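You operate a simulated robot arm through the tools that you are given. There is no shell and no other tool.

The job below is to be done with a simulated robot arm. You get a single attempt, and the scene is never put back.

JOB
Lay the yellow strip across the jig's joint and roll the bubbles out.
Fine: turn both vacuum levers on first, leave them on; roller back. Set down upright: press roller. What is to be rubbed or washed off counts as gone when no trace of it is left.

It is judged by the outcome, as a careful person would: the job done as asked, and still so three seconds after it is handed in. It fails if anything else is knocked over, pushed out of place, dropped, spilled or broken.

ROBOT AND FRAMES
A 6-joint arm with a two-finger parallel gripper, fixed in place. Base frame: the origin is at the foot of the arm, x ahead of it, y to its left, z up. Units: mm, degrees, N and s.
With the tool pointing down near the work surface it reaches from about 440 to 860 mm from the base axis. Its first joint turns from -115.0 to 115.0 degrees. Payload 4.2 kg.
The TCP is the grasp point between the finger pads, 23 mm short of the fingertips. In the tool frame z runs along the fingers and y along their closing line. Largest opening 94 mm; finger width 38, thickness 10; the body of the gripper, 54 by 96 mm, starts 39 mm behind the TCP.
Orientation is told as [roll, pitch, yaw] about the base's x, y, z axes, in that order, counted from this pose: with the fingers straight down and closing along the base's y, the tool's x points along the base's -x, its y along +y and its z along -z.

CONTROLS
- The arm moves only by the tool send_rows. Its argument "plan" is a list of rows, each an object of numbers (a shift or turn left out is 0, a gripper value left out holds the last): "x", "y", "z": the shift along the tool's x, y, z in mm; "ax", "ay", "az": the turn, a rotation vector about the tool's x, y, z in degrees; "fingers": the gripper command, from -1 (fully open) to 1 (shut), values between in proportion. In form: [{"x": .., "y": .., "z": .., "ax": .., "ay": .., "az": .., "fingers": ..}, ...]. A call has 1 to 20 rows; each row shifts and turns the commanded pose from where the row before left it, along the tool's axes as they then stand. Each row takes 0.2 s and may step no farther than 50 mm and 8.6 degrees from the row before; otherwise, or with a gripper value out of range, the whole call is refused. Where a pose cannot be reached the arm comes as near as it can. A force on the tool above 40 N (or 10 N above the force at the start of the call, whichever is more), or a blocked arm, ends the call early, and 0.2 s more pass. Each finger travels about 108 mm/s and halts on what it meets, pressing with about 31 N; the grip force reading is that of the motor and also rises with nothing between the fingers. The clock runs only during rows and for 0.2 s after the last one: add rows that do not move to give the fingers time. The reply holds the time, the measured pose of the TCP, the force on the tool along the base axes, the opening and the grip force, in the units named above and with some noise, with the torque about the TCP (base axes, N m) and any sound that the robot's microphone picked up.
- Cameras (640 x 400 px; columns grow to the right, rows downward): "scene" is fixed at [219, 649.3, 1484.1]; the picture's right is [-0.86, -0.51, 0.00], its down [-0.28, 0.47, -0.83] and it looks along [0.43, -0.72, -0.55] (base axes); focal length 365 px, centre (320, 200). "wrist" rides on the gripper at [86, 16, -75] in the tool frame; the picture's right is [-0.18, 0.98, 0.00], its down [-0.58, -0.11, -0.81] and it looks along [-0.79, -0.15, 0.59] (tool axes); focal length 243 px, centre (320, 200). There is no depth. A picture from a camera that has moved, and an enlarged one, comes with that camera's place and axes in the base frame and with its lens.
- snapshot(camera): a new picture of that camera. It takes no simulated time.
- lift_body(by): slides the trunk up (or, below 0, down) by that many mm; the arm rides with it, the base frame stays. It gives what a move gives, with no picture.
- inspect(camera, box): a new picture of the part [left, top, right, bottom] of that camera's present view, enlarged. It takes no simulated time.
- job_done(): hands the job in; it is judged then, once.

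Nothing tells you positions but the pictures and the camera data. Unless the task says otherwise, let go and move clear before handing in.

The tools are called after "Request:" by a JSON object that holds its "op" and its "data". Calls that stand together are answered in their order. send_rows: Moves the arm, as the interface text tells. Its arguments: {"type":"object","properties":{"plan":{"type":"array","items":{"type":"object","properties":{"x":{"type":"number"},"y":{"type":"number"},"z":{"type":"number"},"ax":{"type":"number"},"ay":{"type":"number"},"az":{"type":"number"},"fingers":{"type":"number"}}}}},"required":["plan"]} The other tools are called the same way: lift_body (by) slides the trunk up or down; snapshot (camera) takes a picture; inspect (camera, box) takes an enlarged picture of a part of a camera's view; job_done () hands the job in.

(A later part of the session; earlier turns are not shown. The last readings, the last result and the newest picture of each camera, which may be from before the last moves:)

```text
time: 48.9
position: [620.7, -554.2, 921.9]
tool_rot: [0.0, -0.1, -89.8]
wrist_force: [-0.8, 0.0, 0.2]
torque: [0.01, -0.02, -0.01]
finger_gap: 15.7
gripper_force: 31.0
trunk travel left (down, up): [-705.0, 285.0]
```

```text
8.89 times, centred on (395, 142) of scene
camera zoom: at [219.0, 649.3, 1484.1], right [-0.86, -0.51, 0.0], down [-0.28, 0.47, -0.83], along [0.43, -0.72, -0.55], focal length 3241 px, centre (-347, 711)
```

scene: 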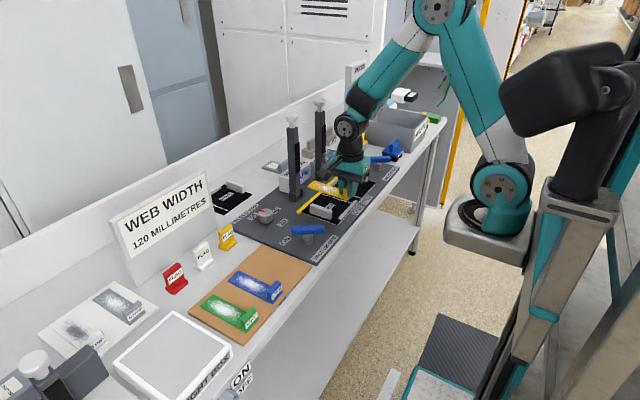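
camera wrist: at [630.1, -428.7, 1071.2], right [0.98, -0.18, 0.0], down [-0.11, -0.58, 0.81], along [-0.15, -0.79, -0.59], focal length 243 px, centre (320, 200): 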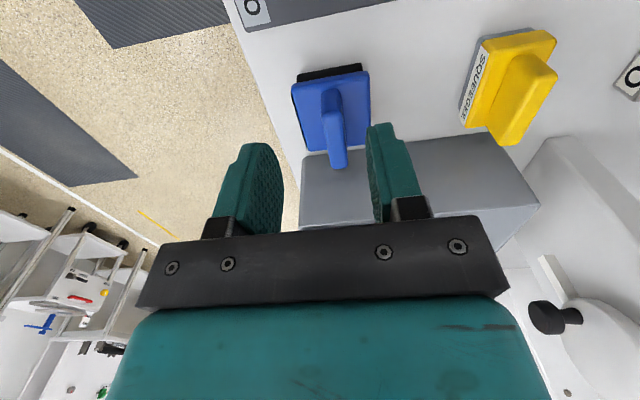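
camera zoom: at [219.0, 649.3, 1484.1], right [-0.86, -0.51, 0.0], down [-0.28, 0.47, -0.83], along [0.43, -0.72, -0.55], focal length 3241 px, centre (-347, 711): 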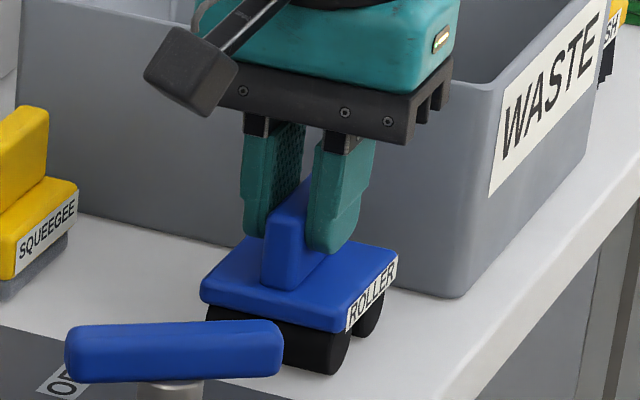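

Request:
{"op": "send_rows", "data": {"plan": [{"z": -5}, {"z": -15}, {"z": -40}, {"z": -40}, {"x": 45}, {"x": 45}, {"x": 45}, {"x": 45}, {"x": 45}, {}]}}

Request:
{"op": "snapshot", "data": {"camera": "wrist"}}

Request:
{"op": "snapshot", "data": {"camera": "scene"}}

```text
time: 51.1
position: [622.2, -329.0, 1022.2]
tool_rot: [0.0, 0.0, -89.9]
wrist_force: [-0.2, -0.4, -1.3]
torque: [0.02, 0.02, -0.01]
finger_gap: 16.0
gripper_force: 31.3
trunk travel left (down, up): [-705.0, 285.0]
```

```text
taken
camera wrist: at [636.3, -244.3, 1097.2], right [0.98, -0.18, 0.0], down [-0.11, -0.58, 0.81], along [-0.15, -0.79, -0.59], focal length 243 px, centre (320, 200)
```

wrist: 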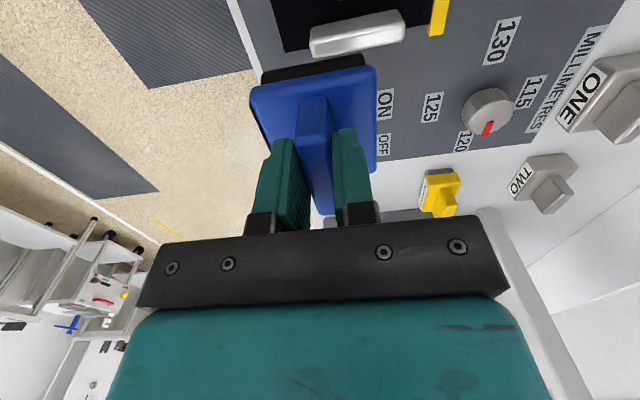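

```text
taken
```

scene: 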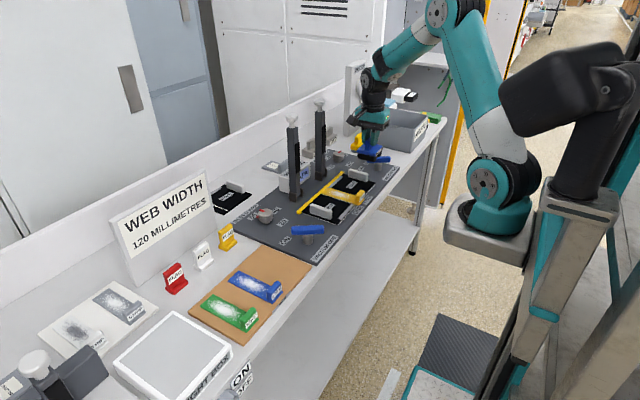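

Request:
{"op": "send_rows", "data": {"plan": [{"az": -8.5}, {"az": -8.5}, {"az": -8.5}, {"az": -8.5}, {"az": -8.5}, {"az": -8.5}, {"az": -8.5}, {"az": -8.5}, {"az": -8.5}, {"az": -8.5}, {"az": -4.9}, {"x": -5, "y": 42}, {"x": -5, "y": 42}, {"x": -5, "y": 43}, {}]}}

Request:
{"op": "snapshot", "data": {"camera": "wrist"}}

Request:
{"op": "snapshot", "data": {"camera": "scene"}}

```text
time: 54.3
position: [633.8, -200.8, 1024.0]
tool_rot: [0.1, 0.0, 0.0]
wrist_force: [0.2, -1.1, -1.4]
torque: [0.05, 0.01, -0.01]
finger_gap: 15.9
gripper_force: 31.5
trunk travel left (down, up): [-705.0, 285.0]
```

```text
taken
camera wrist: at [547.1, -185.0, 1098.3], right [0.18, 0.98, 0.0], down [0.58, -0.11, 0.81], along [0.79, -0.15, -0.59], focal length 243 px, centre (320, 200)
```

wrist: 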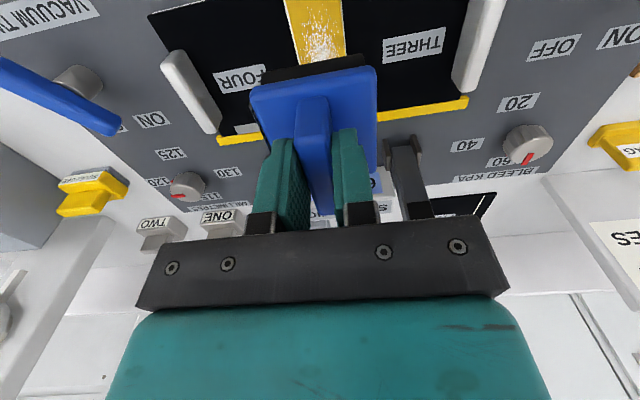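

```text
taken
```

scene: 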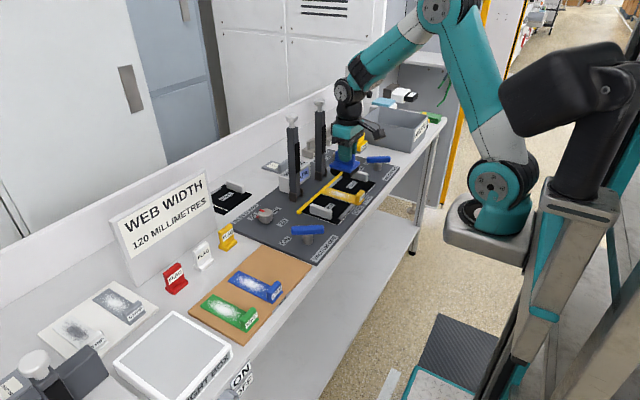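

Request:
{"op": "send_rows", "data": {"plan": [{"x": -10, "y": -0.5, "z": 32}, {"x": -10, "y": -0.5, "z": 32}, {}]}}

Request:
{"op": "inspect", "data": {"camera": "wrist", "box": [200, 0, 456, 160]}}

Request:
{"op": "inspect", "data": {"camera": "scene", "box": [300, 140, 380, 215]}}

```text
time: 55.1
position: [655.0, -202.4, 959.4]
tool_rot: [0.1, 0.0, 0.1]
wrist_force: [-0.7, 0.1, -1.3]
torque: [-0.05, 0.04, -0.02]
finger_gap: 15.6
gripper_force: 30.9
trunk travel left (down, up): [-705.0, 285.0]
```

```text
2.50 times, centred on (328, 80) of wrist
camera zoom: at [567.2, -186.8, 1034.1], right [0.18, 0.98, 0.0], down [0.58, -0.11, 0.81], along [0.79, -0.15, -0.59], focal length 606 px, centre (300, 500)
```

zoom: 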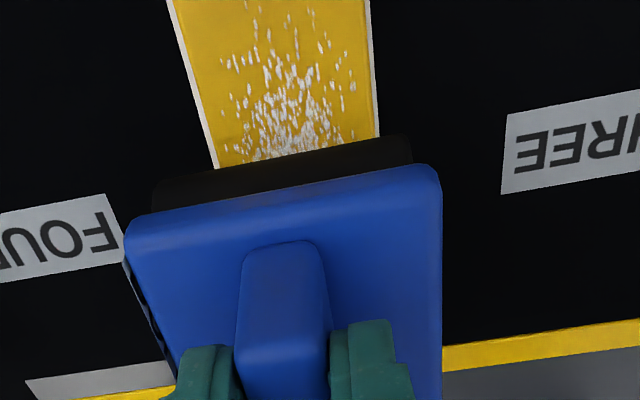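

```text
5.33 times, centred on (340, 178) of scene
camera zoom: at [219.0, 649.3, 1484.1], right [-0.86, -0.51, 0.0], down [-0.28, 0.47, -0.83], along [0.43, -0.72, -0.55], focal length 1945 px, centre (213, 320)
```

zoom: 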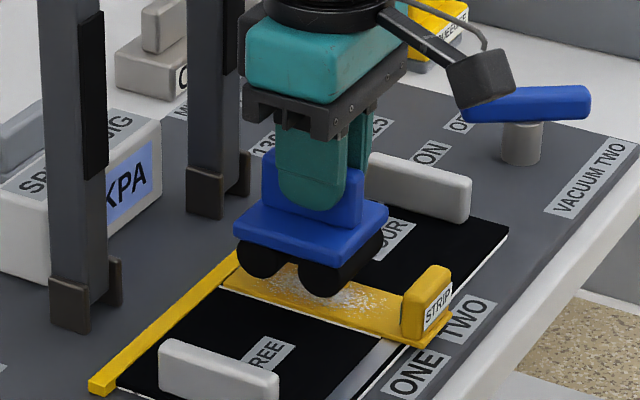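

Request:
{"op": "send_rows", "data": {"plan": [{"z": 10}, {}]}}

Request:
{"op": "send_rows", "data": {"plan": [{"z": 4}, {}]}}

Request:
{"op": "inspect", "data": {"camera": "scene", "box": [310, 160, 380, 215]}}

```text
time: 55.7
position: [655.1, -200.6, 948.3]
tool_rot: [0.0, 0.0, 0.0]
wrist_force: [0.7, -0.2, -1.4]
torque: [0.0, 0.01, 0.0]
finger_gap: 15.8
gripper_force: 30.7
trunk travel left (down, up): [-705.0, 285.0]
```

```text
time: 56.3
position: [654.6, -202.9, 947.2]
tool_rot: [0.0, -0.1, 0.1]
wrist_force: [-0.1, 1.2, 6.1]
torque: [-0.13, 0.02, -0.04]
finger_gap: 15.7
gripper_force: 31.2
trunk travel left (down, up): [-705.0, 285.0]
```

```text
7.27 times, centred on (345, 188) of scene
camera zoom: at [219.0, 649.3, 1484.1], right [-0.86, -0.51, 0.0], down [-0.28, 0.47, -0.83], along [0.43, -0.72, -0.55], focal length 2652 px, centre (138, 291)
```

zoom: 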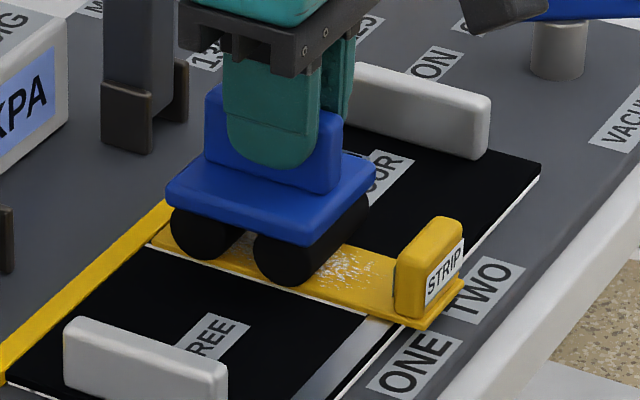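

Request:
{"op": "send_rows", "data": {"plan": [{"z": 0.8}, {"x": -8}, {"x": -8}, {}]}}

Request:
{"op": "inspect", "data": {"camera": "scene", "box": [310, 160, 380, 215]}}

Request:
{"op": "inspect", "data": {"camera": "wrist", "box": [200, 0, 456, 160]}}

```text
time: 57.3
position: [671.4, -202.0, 943.9]
tool_rot: [0.0, -0.1, 0.0]
wrist_force: [-2.5, -0.1, 3.1]
torque: [-0.06, 0.13, -0.06]
finger_gap: 15.8
gripper_force: 30.9
trunk travel left (down, up): [-705.0, 285.0]
```

```text
7.27 times, centred on (345, 188) of scene
camera zoom: at [219.0, 649.3, 1484.1], right [-0.86, -0.51, 0.0], down [-0.28, 0.47, -0.83], along [0.43, -0.72, -0.55], focal length 2652 px, centre (138, 291)
```

zoom: 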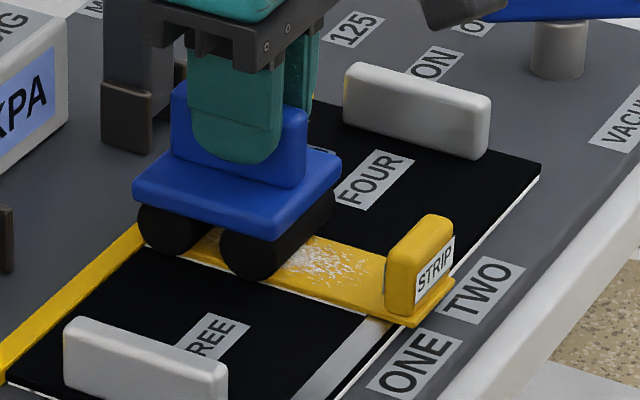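

```text
2.50 times, centred on (328, 80) of wrist
camera zoom: at [583.6, -186.9, 1018.2], right [0.18, 0.98, 0.0], down [0.58, -0.11, 0.81], along [0.79, -0.15, -0.59], focal length 606 px, centre (300, 500)
```

zoom: 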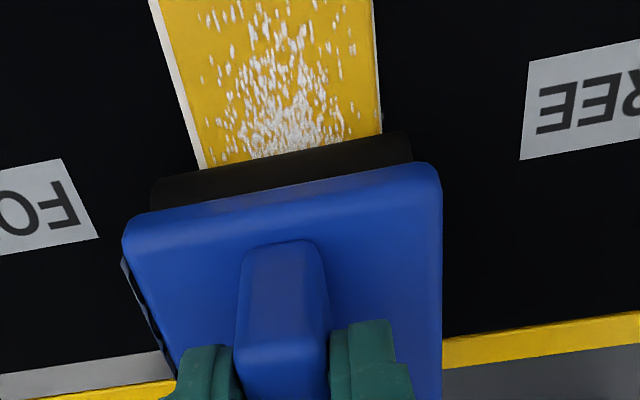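

Request:
{"op": "send_rows", "data": {"plan": [{"z": 0.6}, {"x": -6}, {"x": -6}, {}]}}

Request:
{"op": "inspect", "data": {"camera": "scene", "box": [310, 160, 380, 215]}}

Request:
{"op": "inspect", "data": {"camera": "wrist", "box": [200, 0, 456, 160]}}

```text
time: 58.3
position: [681.5, -202.0, 944.9]
tool_rot: [-0.1, -0.2, 0.1]
wrist_force: [-7.8, -0.8, 15.2]
torque: [-0.39, 0.3, -0.08]
finger_gap: 15.4
gripper_force: 30.8
trunk travel left (down, up): [-705.0, 285.0]
```

```text
7.27 times, centred on (345, 188) of scene
camera zoom: at [219.0, 649.3, 1484.1], right [-0.86, -0.51, 0.0], down [-0.28, 0.47, -0.83], along [0.43, -0.72, -0.55], focal length 2652 px, centre (138, 291)
```

zoom: 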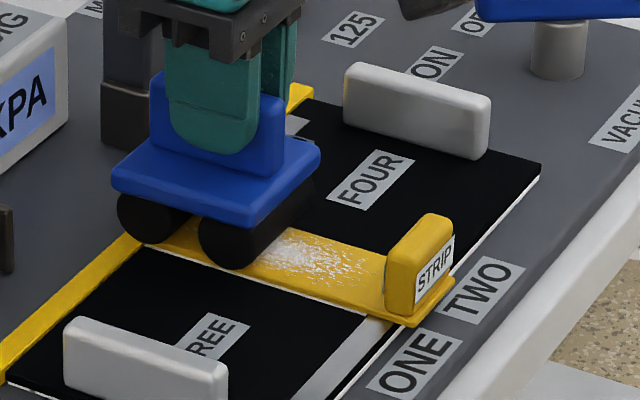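

```text
2.50 times, centred on (328, 80) of wrist
camera zoom: at [594.6, -187.7, 1019.2], right [0.18, 0.98, 0.0], down [0.58, -0.11, 0.81], along [0.79, -0.15, -0.59], focal length 606 px, centre (300, 500)
```

zoom: 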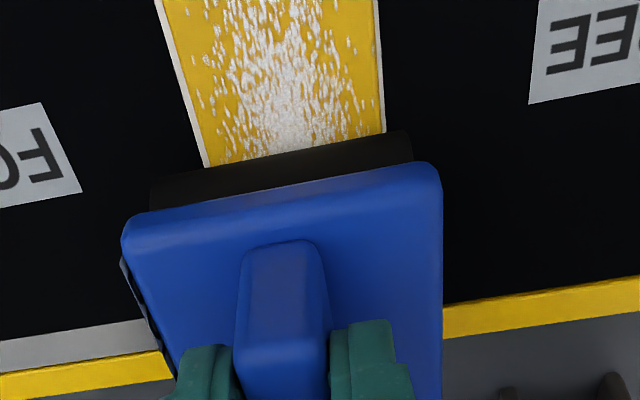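

Request:
{"op": "send_rows", "data": {"plan": [{"z": -10}, {"z": -30}, {"x": 30, "z": -20}, {}]}}

Request:
{"op": "inspect", "data": {"camera": "scene", "box": [310, 160, 380, 215]}}

Request:
{"op": "inspect", "data": {"camera": "wrist", "box": [200, 0, 456, 160]}}

```text
time: 59.3
position: [652.1, -203.1, 1005.4]
tool_rot: [0.0, 0.1, 0.0]
wrist_force: [-0.1, 0.3, -1.0]
torque: [0.02, 0.0, 0.0]
finger_gap: 15.5
gripper_force: 30.7
trunk travel left (down, up): [-705.0, 285.0]
```

```text
7.27 times, centred on (345, 188) of scene
camera zoom: at [219.0, 649.3, 1484.1], right [-0.86, -0.51, 0.0], down [-0.28, 0.47, -0.83], along [0.43, -0.72, -0.55], focal length 2652 px, centre (138, 291)
```

zoom: 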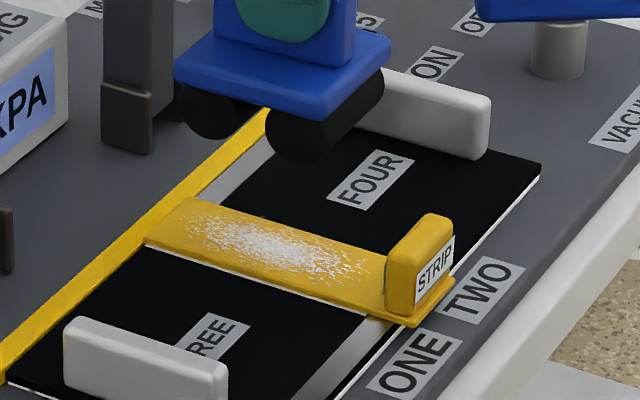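

```text
2.50 times, centred on (328, 80) of wrist
camera zoom: at [564.8, -188.0, 1079.9], right [0.18, 0.98, 0.0], down [0.58, -0.11, 0.81], along [0.79, -0.15, -0.59], focal length 606 px, centre (300, 500)
```

zoom: 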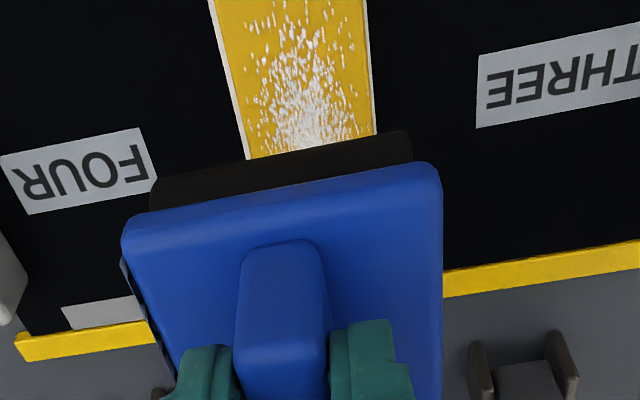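

The strip got nudged snug against the fence (good) and the bubbles have faded a little. I'll make repeated pressing strokes toward the fence only, lifting on each return so the strip isn't dragged.

Request:
{"op": "send_rows", "data": {"plan": [{"x": 10, "y": 0.7, "z": 28}, {"x": 11, "y": 0.5, "z": 26}, {}]}}

Request:
{"op": "inspect", "data": {"camera": "scene", "box": [310, 160, 380, 215]}}

Request:
{"op": "inspect", "data": {"camera": "wrist", "box": [200, 0, 456, 160]}}

```text
time: 60.1
position: [633.4, -201.6, 950.3]
tool_rot: [0.0, 0.0, 0.0]
wrist_force: [-0.7, 0.7, -1.4]
torque: [-0.02, 0.01, -0.01]
finger_gap: 15.6
gripper_force: 31.2
trunk travel left (down, up): [-705.0, 285.0]
```

```text
7.27 times, centred on (345, 188) of scene
camera zoom: at [219.0, 649.3, 1484.1], right [-0.86, -0.51, 0.0], down [-0.28, 0.47, -0.83], along [0.43, -0.72, -0.55], focal length 2652 px, centre (138, 291)
```

zoom: 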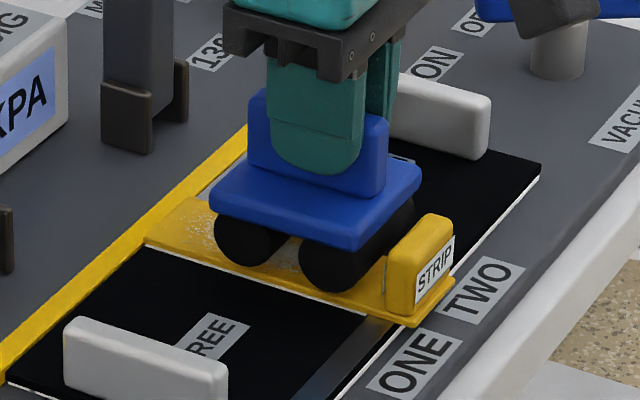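

```text
2.50 times, centred on (328, 80) of wrist
camera zoom: at [546.5, -186.3, 1024.9], right [0.18, 0.98, 0.0], down [0.58, -0.11, 0.81], along [0.79, -0.15, -0.59], focal length 606 px, centre (300, 500)
```

zoom: 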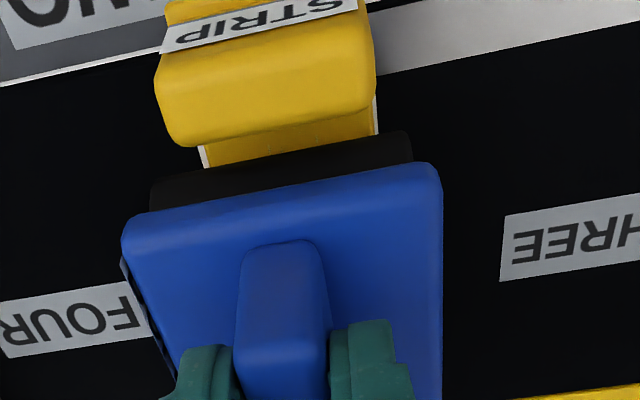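

Request:
{"op": "send_rows", "data": {"plan": [{"x": 3}, {"z": 4}, {"z": 2.5}, {}]}}

Request:
{"op": "send_rows", "data": {"plan": [{"z": 1}, {"x": -8}, {"x": -8}, {"x": -8}, {"x": -8}, {"x": -8}, {"x": -8}, {"x": -8}, {}]}}

Request:
{"op": "inspect", "data": {"camera": "scene", "box": [310, 160, 380, 215]}}

Request:
{"op": "inspect", "data": {"camera": "wrist", "box": [200, 0, 456, 160]}}

```text
time: 61.1
position: [629.6, -201.9, 945.2]
tool_rot: [0.0, -0.1, 0.1]
wrist_force: [-0.7, 2.2, 16.9]
torque: [-0.28, -0.37, 0.0]
finger_gap: 16.0
gripper_force: 31.3
trunk travel left (down, up): [-705.0, 285.0]
```

```text
time: 61.7
position: [632.1, -201.6, 943.3]
tool_rot: [0.0, 0.5, -0.2]
wrist_force: [-10.6, 0.2, 26.1]
torque: [0.49, 0.12, 0.23]
finger_gap: 15.8
gripper_force: 31.2
trunk travel left (down, up): [-705.0, 285.0]
stopped in row 3: the force on the tool passed its limit at 48 N (the readings are from after the stop); the commanded pose is now the measured one
```

```text
7.27 times, centred on (345, 188) of scene
camera zoom: at [219.0, 649.3, 1484.1], right [-0.86, -0.51, 0.0], down [-0.28, 0.47, -0.83], along [0.43, -0.72, -0.55], focal length 2652 px, centre (138, 291)
```

zoom: 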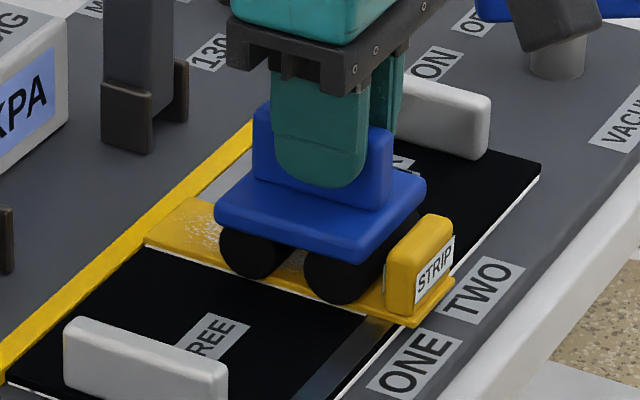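

```text
2.50 times, centred on (328, 80) of wrist
camera zoom: at [545.0, -186.1, 1019.8], right [0.19, 0.98, 0.0], down [0.59, -0.11, 0.8], along [0.79, -0.15, -0.6], focal length 606 px, centre (300, 500)
```

zoom: 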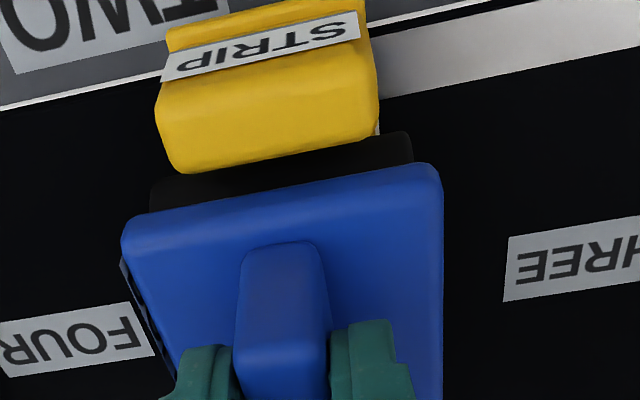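

Request:
{"op": "send_rows", "data": {"plan": [{"z": -1.5}, {}]}}

Request:
{"op": "send_rows", "data": {"plan": [{"x": -4}, {"x": -4}, {"x": -4}, {}]}}

```text
time: 62.3
position: [633.1, -200.4, 943.4]
tool_rot: [0.0, 0.4, -0.2]
wrist_force: [-6.4, 1.3, 19.1]
torque: [-0.36, -0.02, -0.1]
finger_gap: 15.7
gripper_force: 30.8
trunk travel left (down, up): [-705.0, 285.0]
```

```text
time: 63.3
position: [645.4, -200.6, 944.0]
tool_rot: [0.0, 0.3, 0.1]
wrist_force: [-2.8, 0.0, 4.8]
torque: [0.15, 0.01, 0.03]
finger_gap: 15.7
gripper_force: 31.0
trunk travel left (down, up): [-705.0, 285.0]
```

Request:
{"op": "send_rows", "data": {"plan": [{"z": 0.6, "ay": -0.3}, {"x": -5}, {"x": -5}, {"x": -5}, {"x": -5}, {"x": -5}, {"x": -5}, {"x": -5}, {}]}}

Request:
{"op": "inspect", "data": {"camera": "scene", "box": [310, 160, 380, 215]}}

Request:
{"op": "inspect", "data": {"camera": "wrist", "box": [200, 0, 456, 160]}}

```text
time: 65.3
position: [679.1, -202.1, 943.0]
tool_rot: [0.0, 0.3, -0.1]
wrist_force: [-21.3, -1.1, 25.9]
torque: [-0.09, 0.96, -0.06]
finger_gap: 15.8
gripper_force: 30.6
trunk travel left (down, up): [-705.0, 285.0]
```

```text
7.27 times, centred on (345, 188) of scene
camera zoom: at [219.0, 649.3, 1484.1], right [-0.86, -0.51, 0.0], down [-0.28, 0.47, -0.83], along [0.43, -0.72, -0.55], focal length 2652 px, centre (138, 291)
```

zoom: 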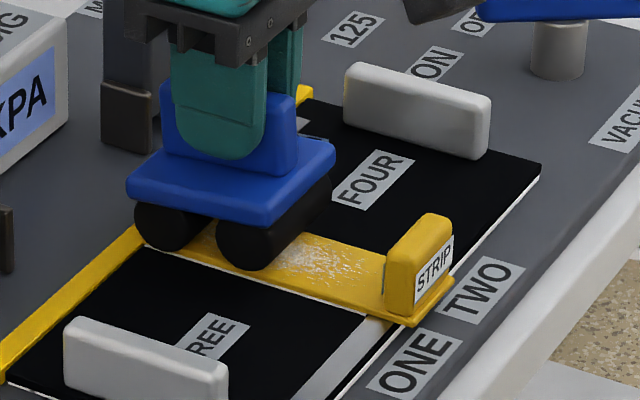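

```text
2.50 times, centred on (328, 80) of wrist
camera zoom: at [591.4, -186.2, 1019.0], right [0.19, 0.98, 0.0], down [0.58, -0.11, 0.8], along [0.79, -0.15, -0.59], focal length 606 px, centre (300, 500)
```

zoom: 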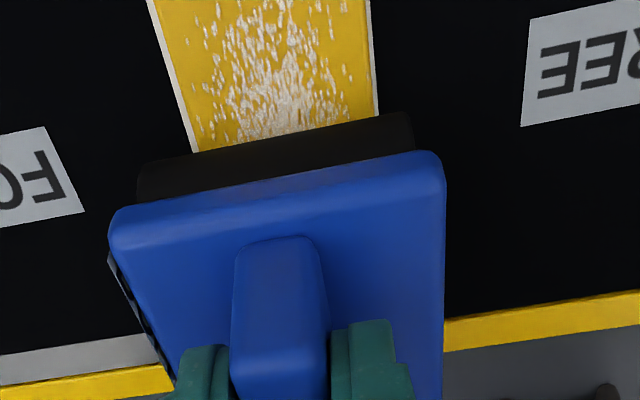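

Request:
{"op": "send_rows", "data": {"plan": [{"z": -10}, {"z": -50}, {"x": 50, "z": -40}, {"x": 40, "z": -40}, {}]}}

Request:
{"op": "inspect", "data": {"camera": "scene", "box": [320, 170, 376, 212]}}

Request:
{"op": "snapshot", "data": {"camera": "wrist"}}

```text
refused: row 3 steps farther than a row can; nothing moved
```

```text
9.52 times, centred on (348, 191) of scene
camera zoom: at [219.0, 649.3, 1484.1], right [-0.86, -0.51, 0.0], down [-0.28, 0.47, -0.83], along [0.43, -0.72, -0.55], focal length 3473 px, centre (53, 286)
```

zoom: 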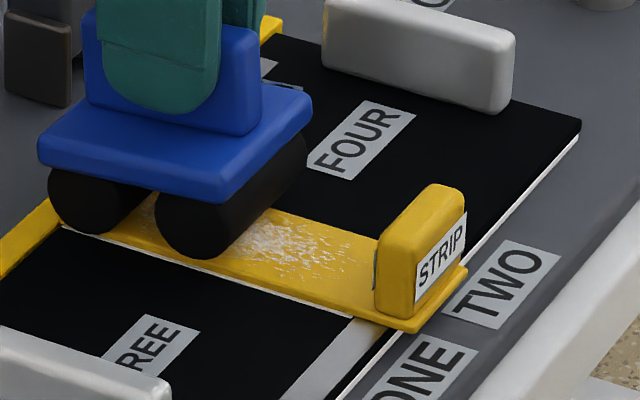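

```text
taken
camera wrist: at [591.4, -186.2, 1019.0], right [0.19, 0.98, 0.0], down [0.58, -0.11, 0.8], along [0.79, -0.15, -0.59], focal length 243 px, centre (320, 200)
```

wrist: 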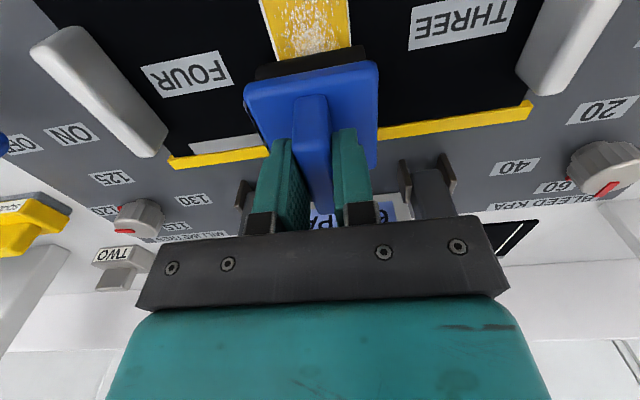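

Request:
{"op": "send_rows", "data": {"plan": [{"z": -10}, {"z": -45}, {"z": -30}, {}]}}

Request:
{"op": "inspect", "data": {"camera": "scene", "box": [320, 170, 376, 212]}}

Request:
{"op": "inspect", "data": {"camera": "wrist", "box": [200, 0, 456, 160]}}

```text
time: 66.3
position: [677.9, -200.6, 1028.6]
tool_rot: [0.0, 0.3, -0.1]
wrist_force: [0.1, -1.2, -2.2]
torque: [-0.05, 0.01, -0.01]
finger_gap: 15.8
gripper_force: 31.1
trunk travel left (down, up): [-705.0, 285.0]
```

```text
9.52 times, centred on (348, 191) of scene
camera zoom: at [219.0, 649.3, 1484.1], right [-0.86, -0.51, 0.0], down [-0.28, 0.47, -0.83], along [0.43, -0.72, -0.55], focal length 3473 px, centre (53, 286)
```

zoom: 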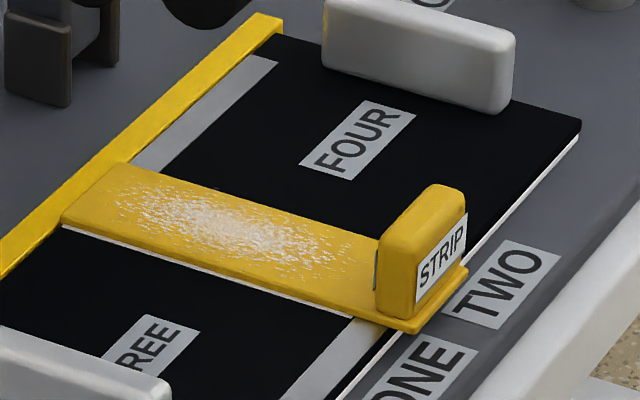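

```text
2.50 times, centred on (328, 80) of wrist
camera zoom: at [591.6, -185.6, 1103.3], right [0.19, 0.98, 0.0], down [0.58, -0.11, 0.8], along [0.79, -0.15, -0.59], focal length 606 px, centre (300, 500)
```

zoom: 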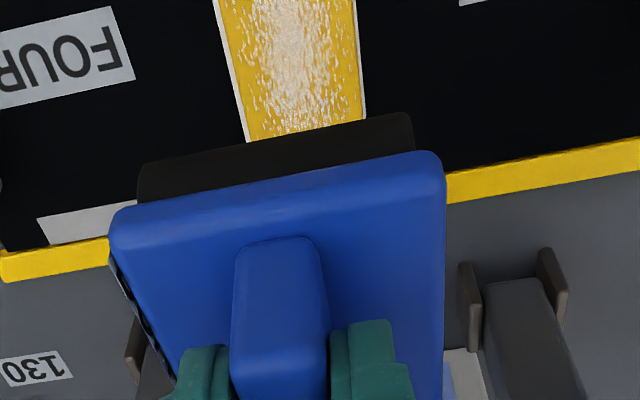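

Request:
{"op": "send_rows", "data": {"plan": [{"x": 23, "z": 40, "ay": -0.3}, {"x": 22, "z": 40}, {"z": 2}, {}]}}

Request:
{"op": "send_rows", "data": {"plan": [{"z": 2}, {}]}}

Request:
{"op": "send_rows", "data": {"plan": [{"x": -5}, {"x": -5}, {"x": -5}, {"x": -5}, {}]}}

Request:
{"op": "inspect", "data": {"camera": "scene", "box": [310, 160, 380, 215]}}

```text
time: 67.3
position: [635.2, -201.2, 944.9]
tool_rot: [-0.1, -0.1, -0.2]
wrist_force: [-0.5, -0.6, -1.5]
torque: [-0.01, 0.01, 0.01]
finger_gap: 16.0
gripper_force: 30.8
trunk travel left (down, up): [-705.0, 285.0]
```

```text
time: 67.9
position: [634.2, -202.6, 943.6]
tool_rot: [0.0, -0.2, -0.2]
wrist_force: [-0.4, -0.1, 10.7]
torque: [0.02, -0.13, 0.01]
finger_gap: 15.8
gripper_force: 31.1
trunk travel left (down, up): [-705.0, 285.0]
```

```text
time: 69.1
position: [655.4, -202.8, 944.8]
tool_rot: [0.0, -0.3, -0.1]
wrist_force: [-6.6, -0.8, 13.4]
torque: [-0.03, 0.18, 0.0]
finger_gap: 15.5
gripper_force: 30.8
trunk travel left (down, up): [-705.0, 285.0]
```

```text
7.27 times, centred on (345, 188) of scene
camera zoom: at [219.0, 649.3, 1484.1], right [-0.86, -0.51, 0.0], down [-0.28, 0.47, -0.83], along [0.43, -0.72, -0.55], focal length 2652 px, centre (138, 291)
```

zoom: 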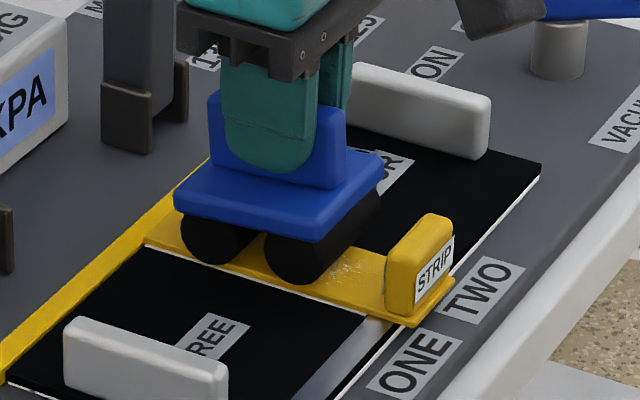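

Request:
{"op": "send_rows", "data": {"plan": [{"x": -5}, {"x": -5}, {"x": -5}, {"x": -4}, {"z": -8}, {"x": 20}, {"x": 20}, {"z": 8}, {"x": -5}, {"x": -5}, {"x": -5}, {"x": -5}, {"x": -5}, {"x": -5}, {"x": -5}, {"x": -5}]}}

Request:
{"op": "send_rows", "data": {"plan": [{"z": -8}, {"x": 20}, {"x": 20}, {"z": 8}, {"x": -5}, {"x": -5}, {"x": -5}, {"x": -5}, {"x": -5}, {"x": -5}, {"x": -5}, {"x": -5}]}}

Request:
{"op": "inspect", "data": {"camera": "scene", "box": [310, 160, 380, 215]}}

Request:
{"op": "inspect", "data": {"camera": "wrist", "box": [200, 0, 456, 160]}}

```text
time: 72.5
position: [674.1, -200.8, 944.2]
tool_rot: [0.0, -0.1, -0.1]
wrist_force: [-3.9, -0.2, 5.3]
torque: [0.03, 0.26, 0.02]
finger_gap: 15.5
gripper_force: 30.9
trunk travel left (down, up): [-705.0, 285.0]
```

```text
time: 75.1
position: [674.0, -201.4, 945.1]
tool_rot: [0.0, 0.0, -0.1]
wrist_force: [-1.5, -0.3, 0.2]
torque: [-0.04, 0.07, 0.01]
finger_gap: 15.6
gripper_force: 31.2
trunk travel left (down, up): [-705.0, 285.0]
```

```text
7.27 times, centred on (345, 188) of scene
camera zoom: at [219.0, 649.3, 1484.1], right [-0.86, -0.51, 0.0], down [-0.28, 0.47, -0.83], along [0.43, -0.72, -0.55], focal length 2652 px, centre (138, 291)
```

zoom: 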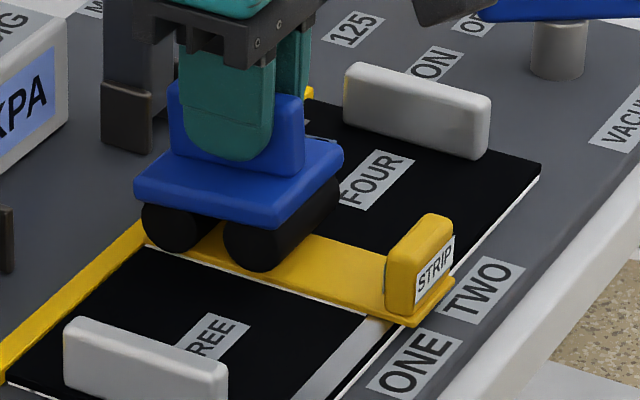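

```text
2.50 times, centred on (328, 80) of wrist
camera zoom: at [587.1, -185.8, 1019.3], right [0.19, 0.98, 0.0], down [0.58, -0.11, 0.81], along [0.79, -0.15, -0.59], focal length 606 px, centre (300, 500)
```

zoom: 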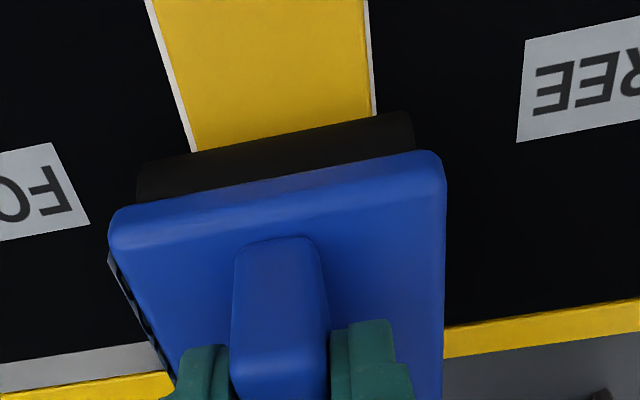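

Bubbles appear gone on the visible part. I lift the roller clear and check the whole strip.

Request:
{"op": "send_rows", "data": {"plan": [{"z": -8}, {"z": -45}, {"z": -30}, {}]}}

Request:
{"op": "inspect", "data": {"camera": "scene", "box": [318, 170, 374, 212]}}

Request:
{"op": "inspect", "data": {"camera": "wrist", "box": [200, 0, 456, 160]}}

Request:
{"op": "inspect", "data": {"camera": "scene", "box": [322, 178, 352, 200]}}

```text
time: 76.1
position: [673.2, -200.7, 1027.3]
tool_rot: [0.0, 0.0, -0.1]
wrist_force: [0.2, -0.7, -1.4]
torque: [0.02, -0.01, 0.03]
finger_gap: 15.5
gripper_force: 30.7
trunk travel left (down, up): [-705.0, 285.0]
```

```text
9.52 times, centred on (346, 191) of scene
camera zoom: at [219.0, 649.3, 1484.1], right [-0.86, -0.51, 0.0], down [-0.28, 0.47, -0.83], along [0.43, -0.72, -0.55], focal length 3473 px, centre (72, 286)
```

zoom: 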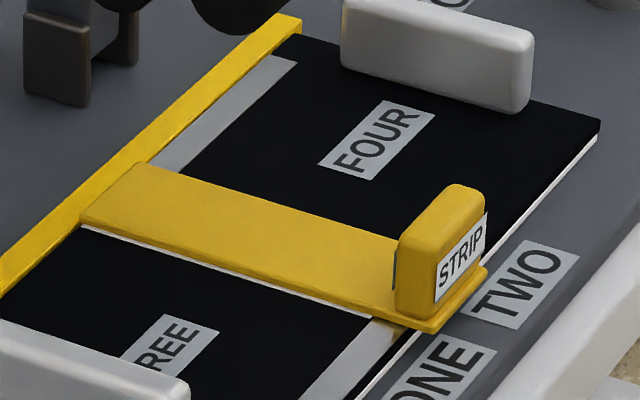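

```text
2.50 times, centred on (328, 80) of wrist
camera zoom: at [586.4, -185.0, 1102.5], right [0.19, 0.98, 0.0], down [0.58, -0.11, 0.81], along [0.79, -0.15, -0.59], focal length 606 px, centre (300, 500)
```

zoom: 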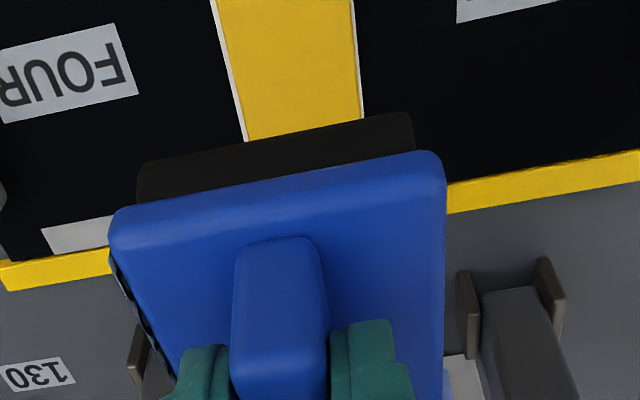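

```text
16.00 times, centred on (337, 189) of scene
camera zoom: at [219.0, 649.3, 1484.1], right [-0.86, -0.51, 0.0], down [-0.28, 0.47, -0.83], along [0.43, -0.72, -0.55], focal length 5834 px, centre (48, 376)
```

zoom: 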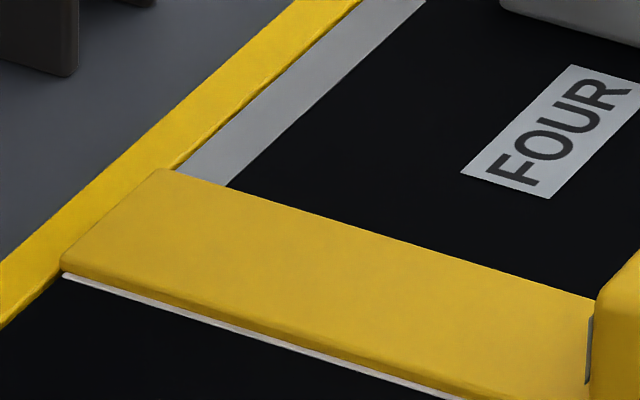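

The strip is clean and flush. Now I take the roller back: reverse path, turn back to the original heading, and set it down where it stood.

Request:
{"op": "send_rows", "data": {"plan": [{"x": 17, "y": -42}, {"x": 17, "y": -43}, {"x": 18, "y": -43}, {"az": 8.5}, {"az": 8.5}, {"az": 8.5}, {"az": 8.5}, {"az": 8.5}, {"az": 8.5}, {"az": 8.5}, {"az": 8.5}, {"az": 8.5}, {"az": 8.5}, {"az": 4.8}, {}]}}

Request:
{"op": "send_rows", "data": {"plan": [{"x": -45}, {"x": -45}, {"x": -45}, {"x": -45}, {"x": -45}, {}]}}

Request:
{"op": "inspect", "data": {"camera": "wrist", "box": [200, 20, 456, 180]}}

Request:
{"op": "inspect", "data": {"camera": "scene", "box": [350, 100, 430, 170]}}

```text
time: 79.3
position: [621.0, -329.0, 1027.8]
tool_rot: [0.1, 0.1, -90.1]
wrist_force: [-0.2, 0.2, -1.5]
torque: [0.0, 0.0, 0.0]
finger_gap: 15.6
gripper_force: 30.7
trunk travel left (down, up): [-705.0, 285.0]
```

```text
time: 80.7
position: [621.9, -554.9, 1027.1]
tool_rot: [0.0, 0.1, -89.7]
wrist_force: [0.0, -0.1, -2.2]
torque: [-0.01, -0.01, 0.01]
finger_gap: 15.9
gripper_force: 30.5
trunk travel left (down, up): [-705.0, 285.0]
```

```text
2.50 times, centred on (328, 100) of wrist
camera zoom: at [636.9, -468.8, 1101.4], right [0.98, -0.18, 0.0], down [-0.11, -0.58, 0.81], along [-0.15, -0.79, -0.59], focal length 606 px, centre (300, 450)
```

zoom: 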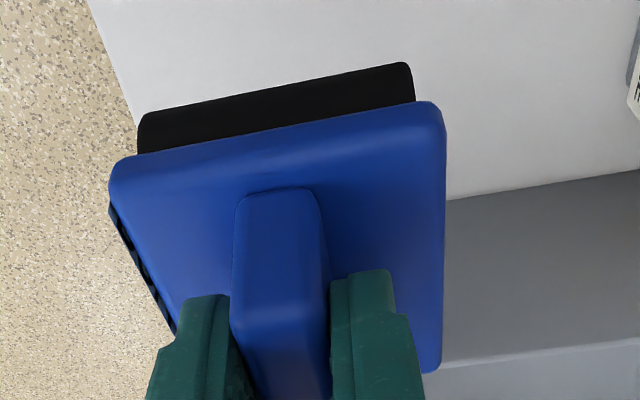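

```text
5.71 times, centred on (390, 135) of scene
camera zoom: at [219.0, 649.3, 1484.1], right [-0.86, -0.51, 0.0], down [-0.28, 0.47, -0.83], along [0.43, -0.72, -0.55], focal length 2084 px, centre (-80, 571)
```

zoom: 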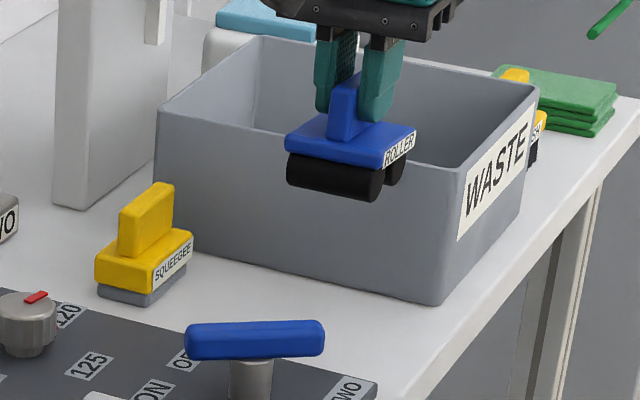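

Request:
{"op": "send_rows", "data": {"plan": [{"z": 40}, {"z": 40}, {"z": 14}, {}]}}

Request:
{"op": "send_rows", "data": {"plan": [{"z": 5}, {}]}}

Request:
{"op": "send_rows", "data": {"plan": [{"z": 2}, {}]}}

Request:
{"op": "inspect", "data": {"camera": "scene", "box": [370, 120, 420, 165]}}

Request:
{"op": "inspect", "data": {"camera": "wrist", "box": [200, 20, 456, 180]}}

```text
time: 81.7
position: [622.0, -553.6, 933.6]
tool_rot: [0.1, 0.0, -89.9]
wrist_force: [-0.2, 0.0, -1.7]
torque: [-0.01, -0.01, 0.03]
finger_gap: 15.4
gripper_force: 31.3
trunk travel left (down, up): [-705.0, 285.0]
```

```text
time: 82.3
position: [621.3, -555.4, 928.4]
tool_rot: [0.1, -0.1, -90.0]
wrist_force: [0.9, -0.3, -1.1]
torque: [0.01, 0.0, -0.02]
finger_gap: 15.8
gripper_force: 30.8
trunk travel left (down, up): [-705.0, 285.0]
```

```text
time: 82.9
position: [621.9, -554.5, 927.0]
tool_rot: [0.1, 0.0, -89.8]
wrist_force: [-0.2, 0.3, -1.0]
torque: [0.0, -0.03, 0.02]
finger_gap: 15.8
gripper_force: 31.0
trunk travel left (down, up): [-705.0, 285.0]
```

```text
8.89 times, centred on (395, 142) of scene
camera zoom: at [219.0, 649.3, 1484.1], right [-0.86, -0.51, 0.0], down [-0.28, 0.47, -0.83], along [0.43, -0.72, -0.55], focal length 3241 px, centre (-347, 711)
```

zoom: 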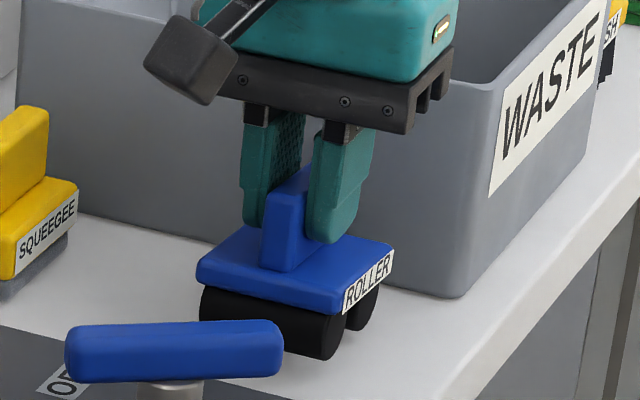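

```text
2.50 times, centred on (328, 100) of wrist
camera zoom: at [637.3, -469.1, 1001.3], right [0.98, -0.18, 0.0], down [-0.11, -0.58, 0.81], along [-0.15, -0.79, -0.59], focal length 606 px, centre (300, 450)
```

zoom: 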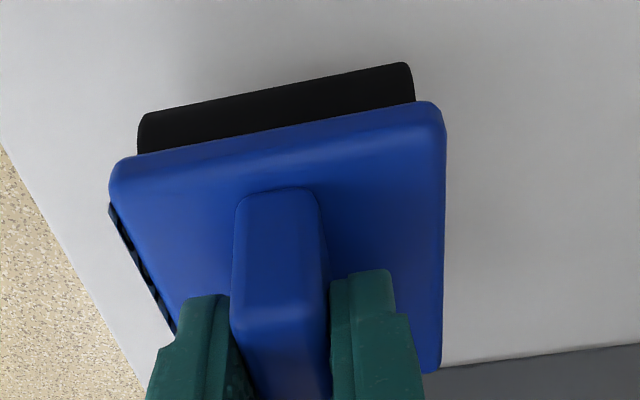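

Request:
{"op": "send_rows", "data": {"plan": [{"z": 2}, {}]}}

Request:
{"op": "send_rows", "data": {"plan": [{"z": 1.5}, {}]}}

Request:
{"op": "send_rows", "data": {"plan": [{"z": 1}, {}]}}

Request:
{"op": "inspect", "data": {"camera": "scene", "box": [370, 120, 420, 165]}}

Request:
{"op": "inspect", "data": {"camera": "wrist", "box": [200, 20, 456, 180]}}

```text
time: 83.5
position: [622.1, -554.1, 923.0]
tool_rot: [0.1, 0.0, -89.9]
wrist_force: [1.3, 0.3, -1.4]
torque: [0.03, 0.01, 0.04]
finger_gap: 15.6
gripper_force: 31.5
trunk travel left (down, up): [-705.0, 285.0]
```

```text
time: 84.1
position: [621.3, -556.0, 923.0]
tool_rot: [0.1, 0.1, -89.9]
wrist_force: [-0.6, 0.4, -1.8]
torque: [-0.03, -0.04, -0.01]
finger_gap: 15.6
gripper_force: 31.4
trunk travel left (down, up): [-705.0, 285.0]
```

```text
time: 84.7
position: [622.5, -555.2, 921.2]
tool_rot: [0.1, -0.1, -90.0]
wrist_force: [0.1, 0.3, -1.9]
torque: [-0.03, 0.02, -0.02]
finger_gap: 15.8
gripper_force: 30.7
trunk travel left (down, up): [-705.0, 285.0]
```

```text
8.89 times, centred on (395, 142) of scene
camera zoom: at [219.0, 649.3, 1484.1], right [-0.86, -0.51, 0.0], down [-0.28, 0.47, -0.83], along [0.43, -0.72, -0.55], focal length 3241 px, centre (-347, 711)
```

zoom: 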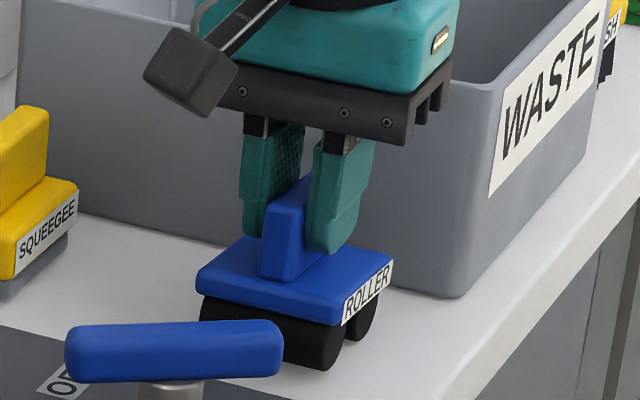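

```text
2.50 times, centred on (328, 100) of wrist
camera zoom: at [637.1, -469.5, 996.3], right [0.98, -0.18, 0.0], down [-0.11, -0.58, 0.81], along [-0.15, -0.79, -0.59], focal length 606 px, centre (300, 450)
```

zoom: 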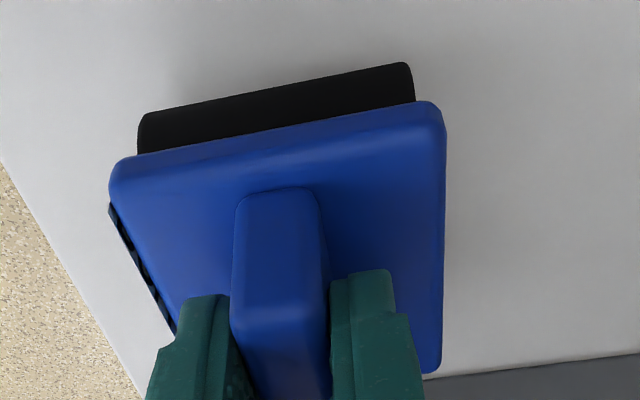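

Request:
{"op": "send_rows", "data": {"plan": [{"z": 1}, {}]}}

Request:
{"op": "send_rows", "data": {"plan": [{"z": 1}, {}]}}

Request:
{"op": "send_rows", "data": {"plan": [{"z": 1}, {}]}}

```text
time: 85.3
position: [623.1, -554.5, 920.4]
tool_rot: [0.1, 0.0, -90.0]
wrist_force: [-0.6, -0.5, 2.0]
torque: [-0.06, 0.03, -0.05]
finger_gap: 15.7
gripper_force: 30.9
trunk travel left (down, up): [-705.0, 285.0]
```

```text
time: 85.9
position: [621.5, -553.8, 920.7]
tool_rot: [0.2, -0.1, -89.9]
wrist_force: [-3.2, 2.1, 13.3]
torque: [-0.12, 0.2, -0.08]
finger_gap: 15.4
gripper_force: 30.9
trunk travel left (down, up): [-705.0, 285.0]
```

```text
time: 86.5
position: [621.5, -554.0, 919.8]
tool_rot: [0.1, -0.3, -89.9]
wrist_force: [-6.5, 4.0, 27.5]
torque: [-0.22, 0.21, -0.12]
finger_gap: 15.8
gripper_force: 31.3
trunk travel left (down, up): [-705.0, 285.0]
```

Request:
{"op": "inspect", "data": {"camera": "scene", "box": [370, 120, 420, 165]}}

Request:
{"op": "send_rows", "data": {"plan": [{"z": -1.8}, {}, {"fingers": 0.6}, {"fingers": 0.3}, {"fingers": 0.0}, {}]}}

Request:
{"op": "inspect", "data": {"camera": "wrist", "box": [200, 20, 456, 180]}}

Request:
{"op": "inspect", "data": {"camera": "scene", "box": [370, 120, 420, 165]}}

```text
8.89 times, centred on (395, 142) of scene
camera zoom: at [219.0, 649.3, 1484.1], right [-0.86, -0.51, 0.0], down [-0.28, 0.47, -0.83], along [0.43, -0.72, -0.55], focal length 3241 px, centre (-347, 711)
```

zoom: 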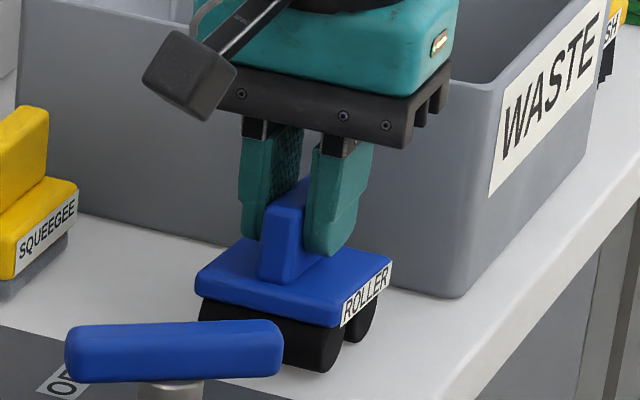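

```text
time: 87.9
position: [621.6, -554.1, 920.6]
tool_rot: [0.1, 0.1, -89.9]
wrist_force: [0.4, 0.5, -0.4]
torque: [0.01, 0.0, -0.02]
finger_gap: 47.0
gripper_force: 0.1
trunk travel left (down, up): [-705.0, 285.0]
```

```text
2.50 times, centred on (328, 100) of wrist
camera zoom: at [637.7, -469.1, 995.1], right [0.98, -0.18, 0.0], down [-0.11, -0.58, 0.81], along [-0.15, -0.79, -0.59], focal length 606 px, centre (300, 450)
```

zoom: 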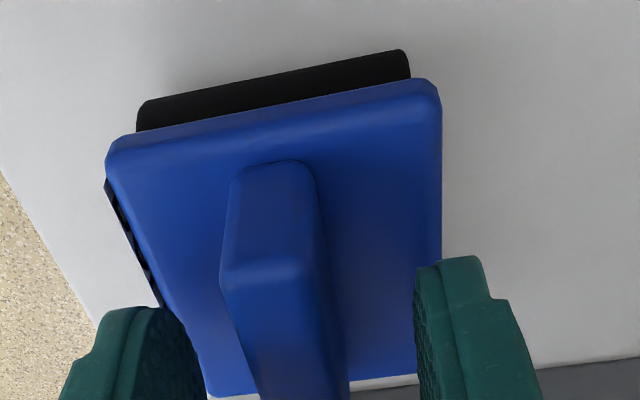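

```text
8.89 times, centred on (395, 142) of scene
camera zoom: at [219.0, 649.3, 1484.1], right [-0.86, -0.51, 0.0], down [-0.28, 0.47, -0.83], along [0.43, -0.72, -0.55], focal length 3241 px, centre (-347, 711)
```

zoom: 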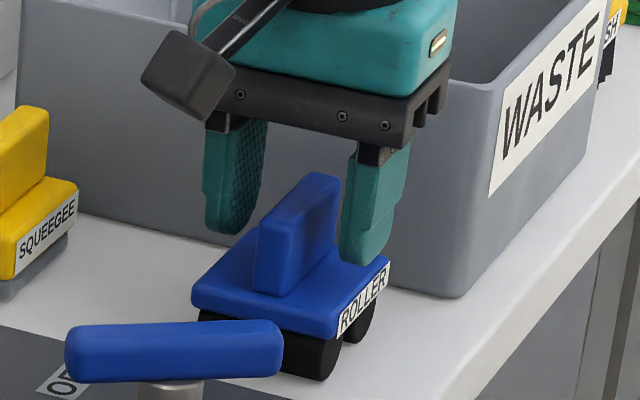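

The roller is upright but about 8 mm off its original spot (+y, it slipped in the grip while rolling). I regrasp and shift it back.

Request:
{"op": "send_rows", "data": {"plan": [{"z": -1.5}, {"fingers": 0.5}, {"fingers": 1}, {}, {"z": -4}, {"x": -4, "y": -0.5}, {"x": -4, "y": -0.5}, {}]}}

Request:
{"op": "inspect", "data": {"camera": "scene", "box": [370, 120, 420, 165]}}

Request:
{"op": "inspect", "data": {"camera": "wrist", "box": [200, 20, 456, 180]}}

```text
time: 89.7
position: [622.2, -562.1, 924.3]
tool_rot: [0.2, 0.0, -89.8]
wrist_force: [-0.2, 0.9, -1.3]
torque: [-0.03, 0.01, -0.02]
finger_gap: 15.9
gripper_force: 30.5
trunk travel left (down, up): [-705.0, 285.0]
```

```text
8.89 times, centred on (395, 142) of scene
camera zoom: at [219.0, 649.3, 1484.1], right [-0.86, -0.51, 0.0], down [-0.28, 0.47, -0.83], along [0.43, -0.72, -0.55], focal length 3241 px, centre (-347, 711)
```

zoom: 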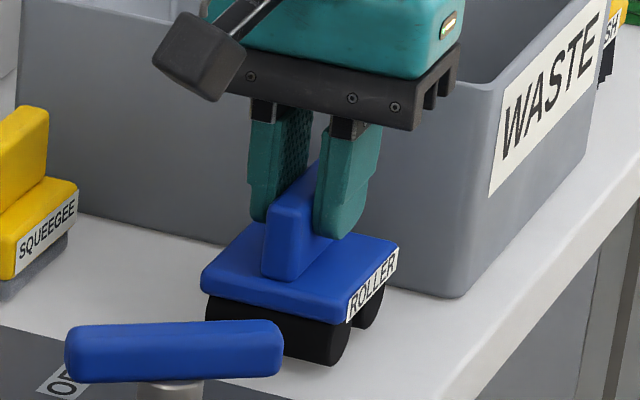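

```text
2.50 times, centred on (328, 100) of wrist
camera zoom: at [636.9, -477.0, 1000.0], right [0.98, -0.18, 0.0], down [-0.11, -0.58, 0.81], along [-0.15, -0.79, -0.59], focal length 606 px, centre (300, 450)
```

zoom: 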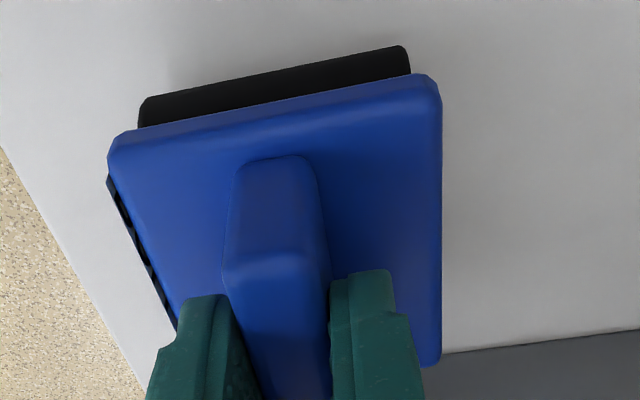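

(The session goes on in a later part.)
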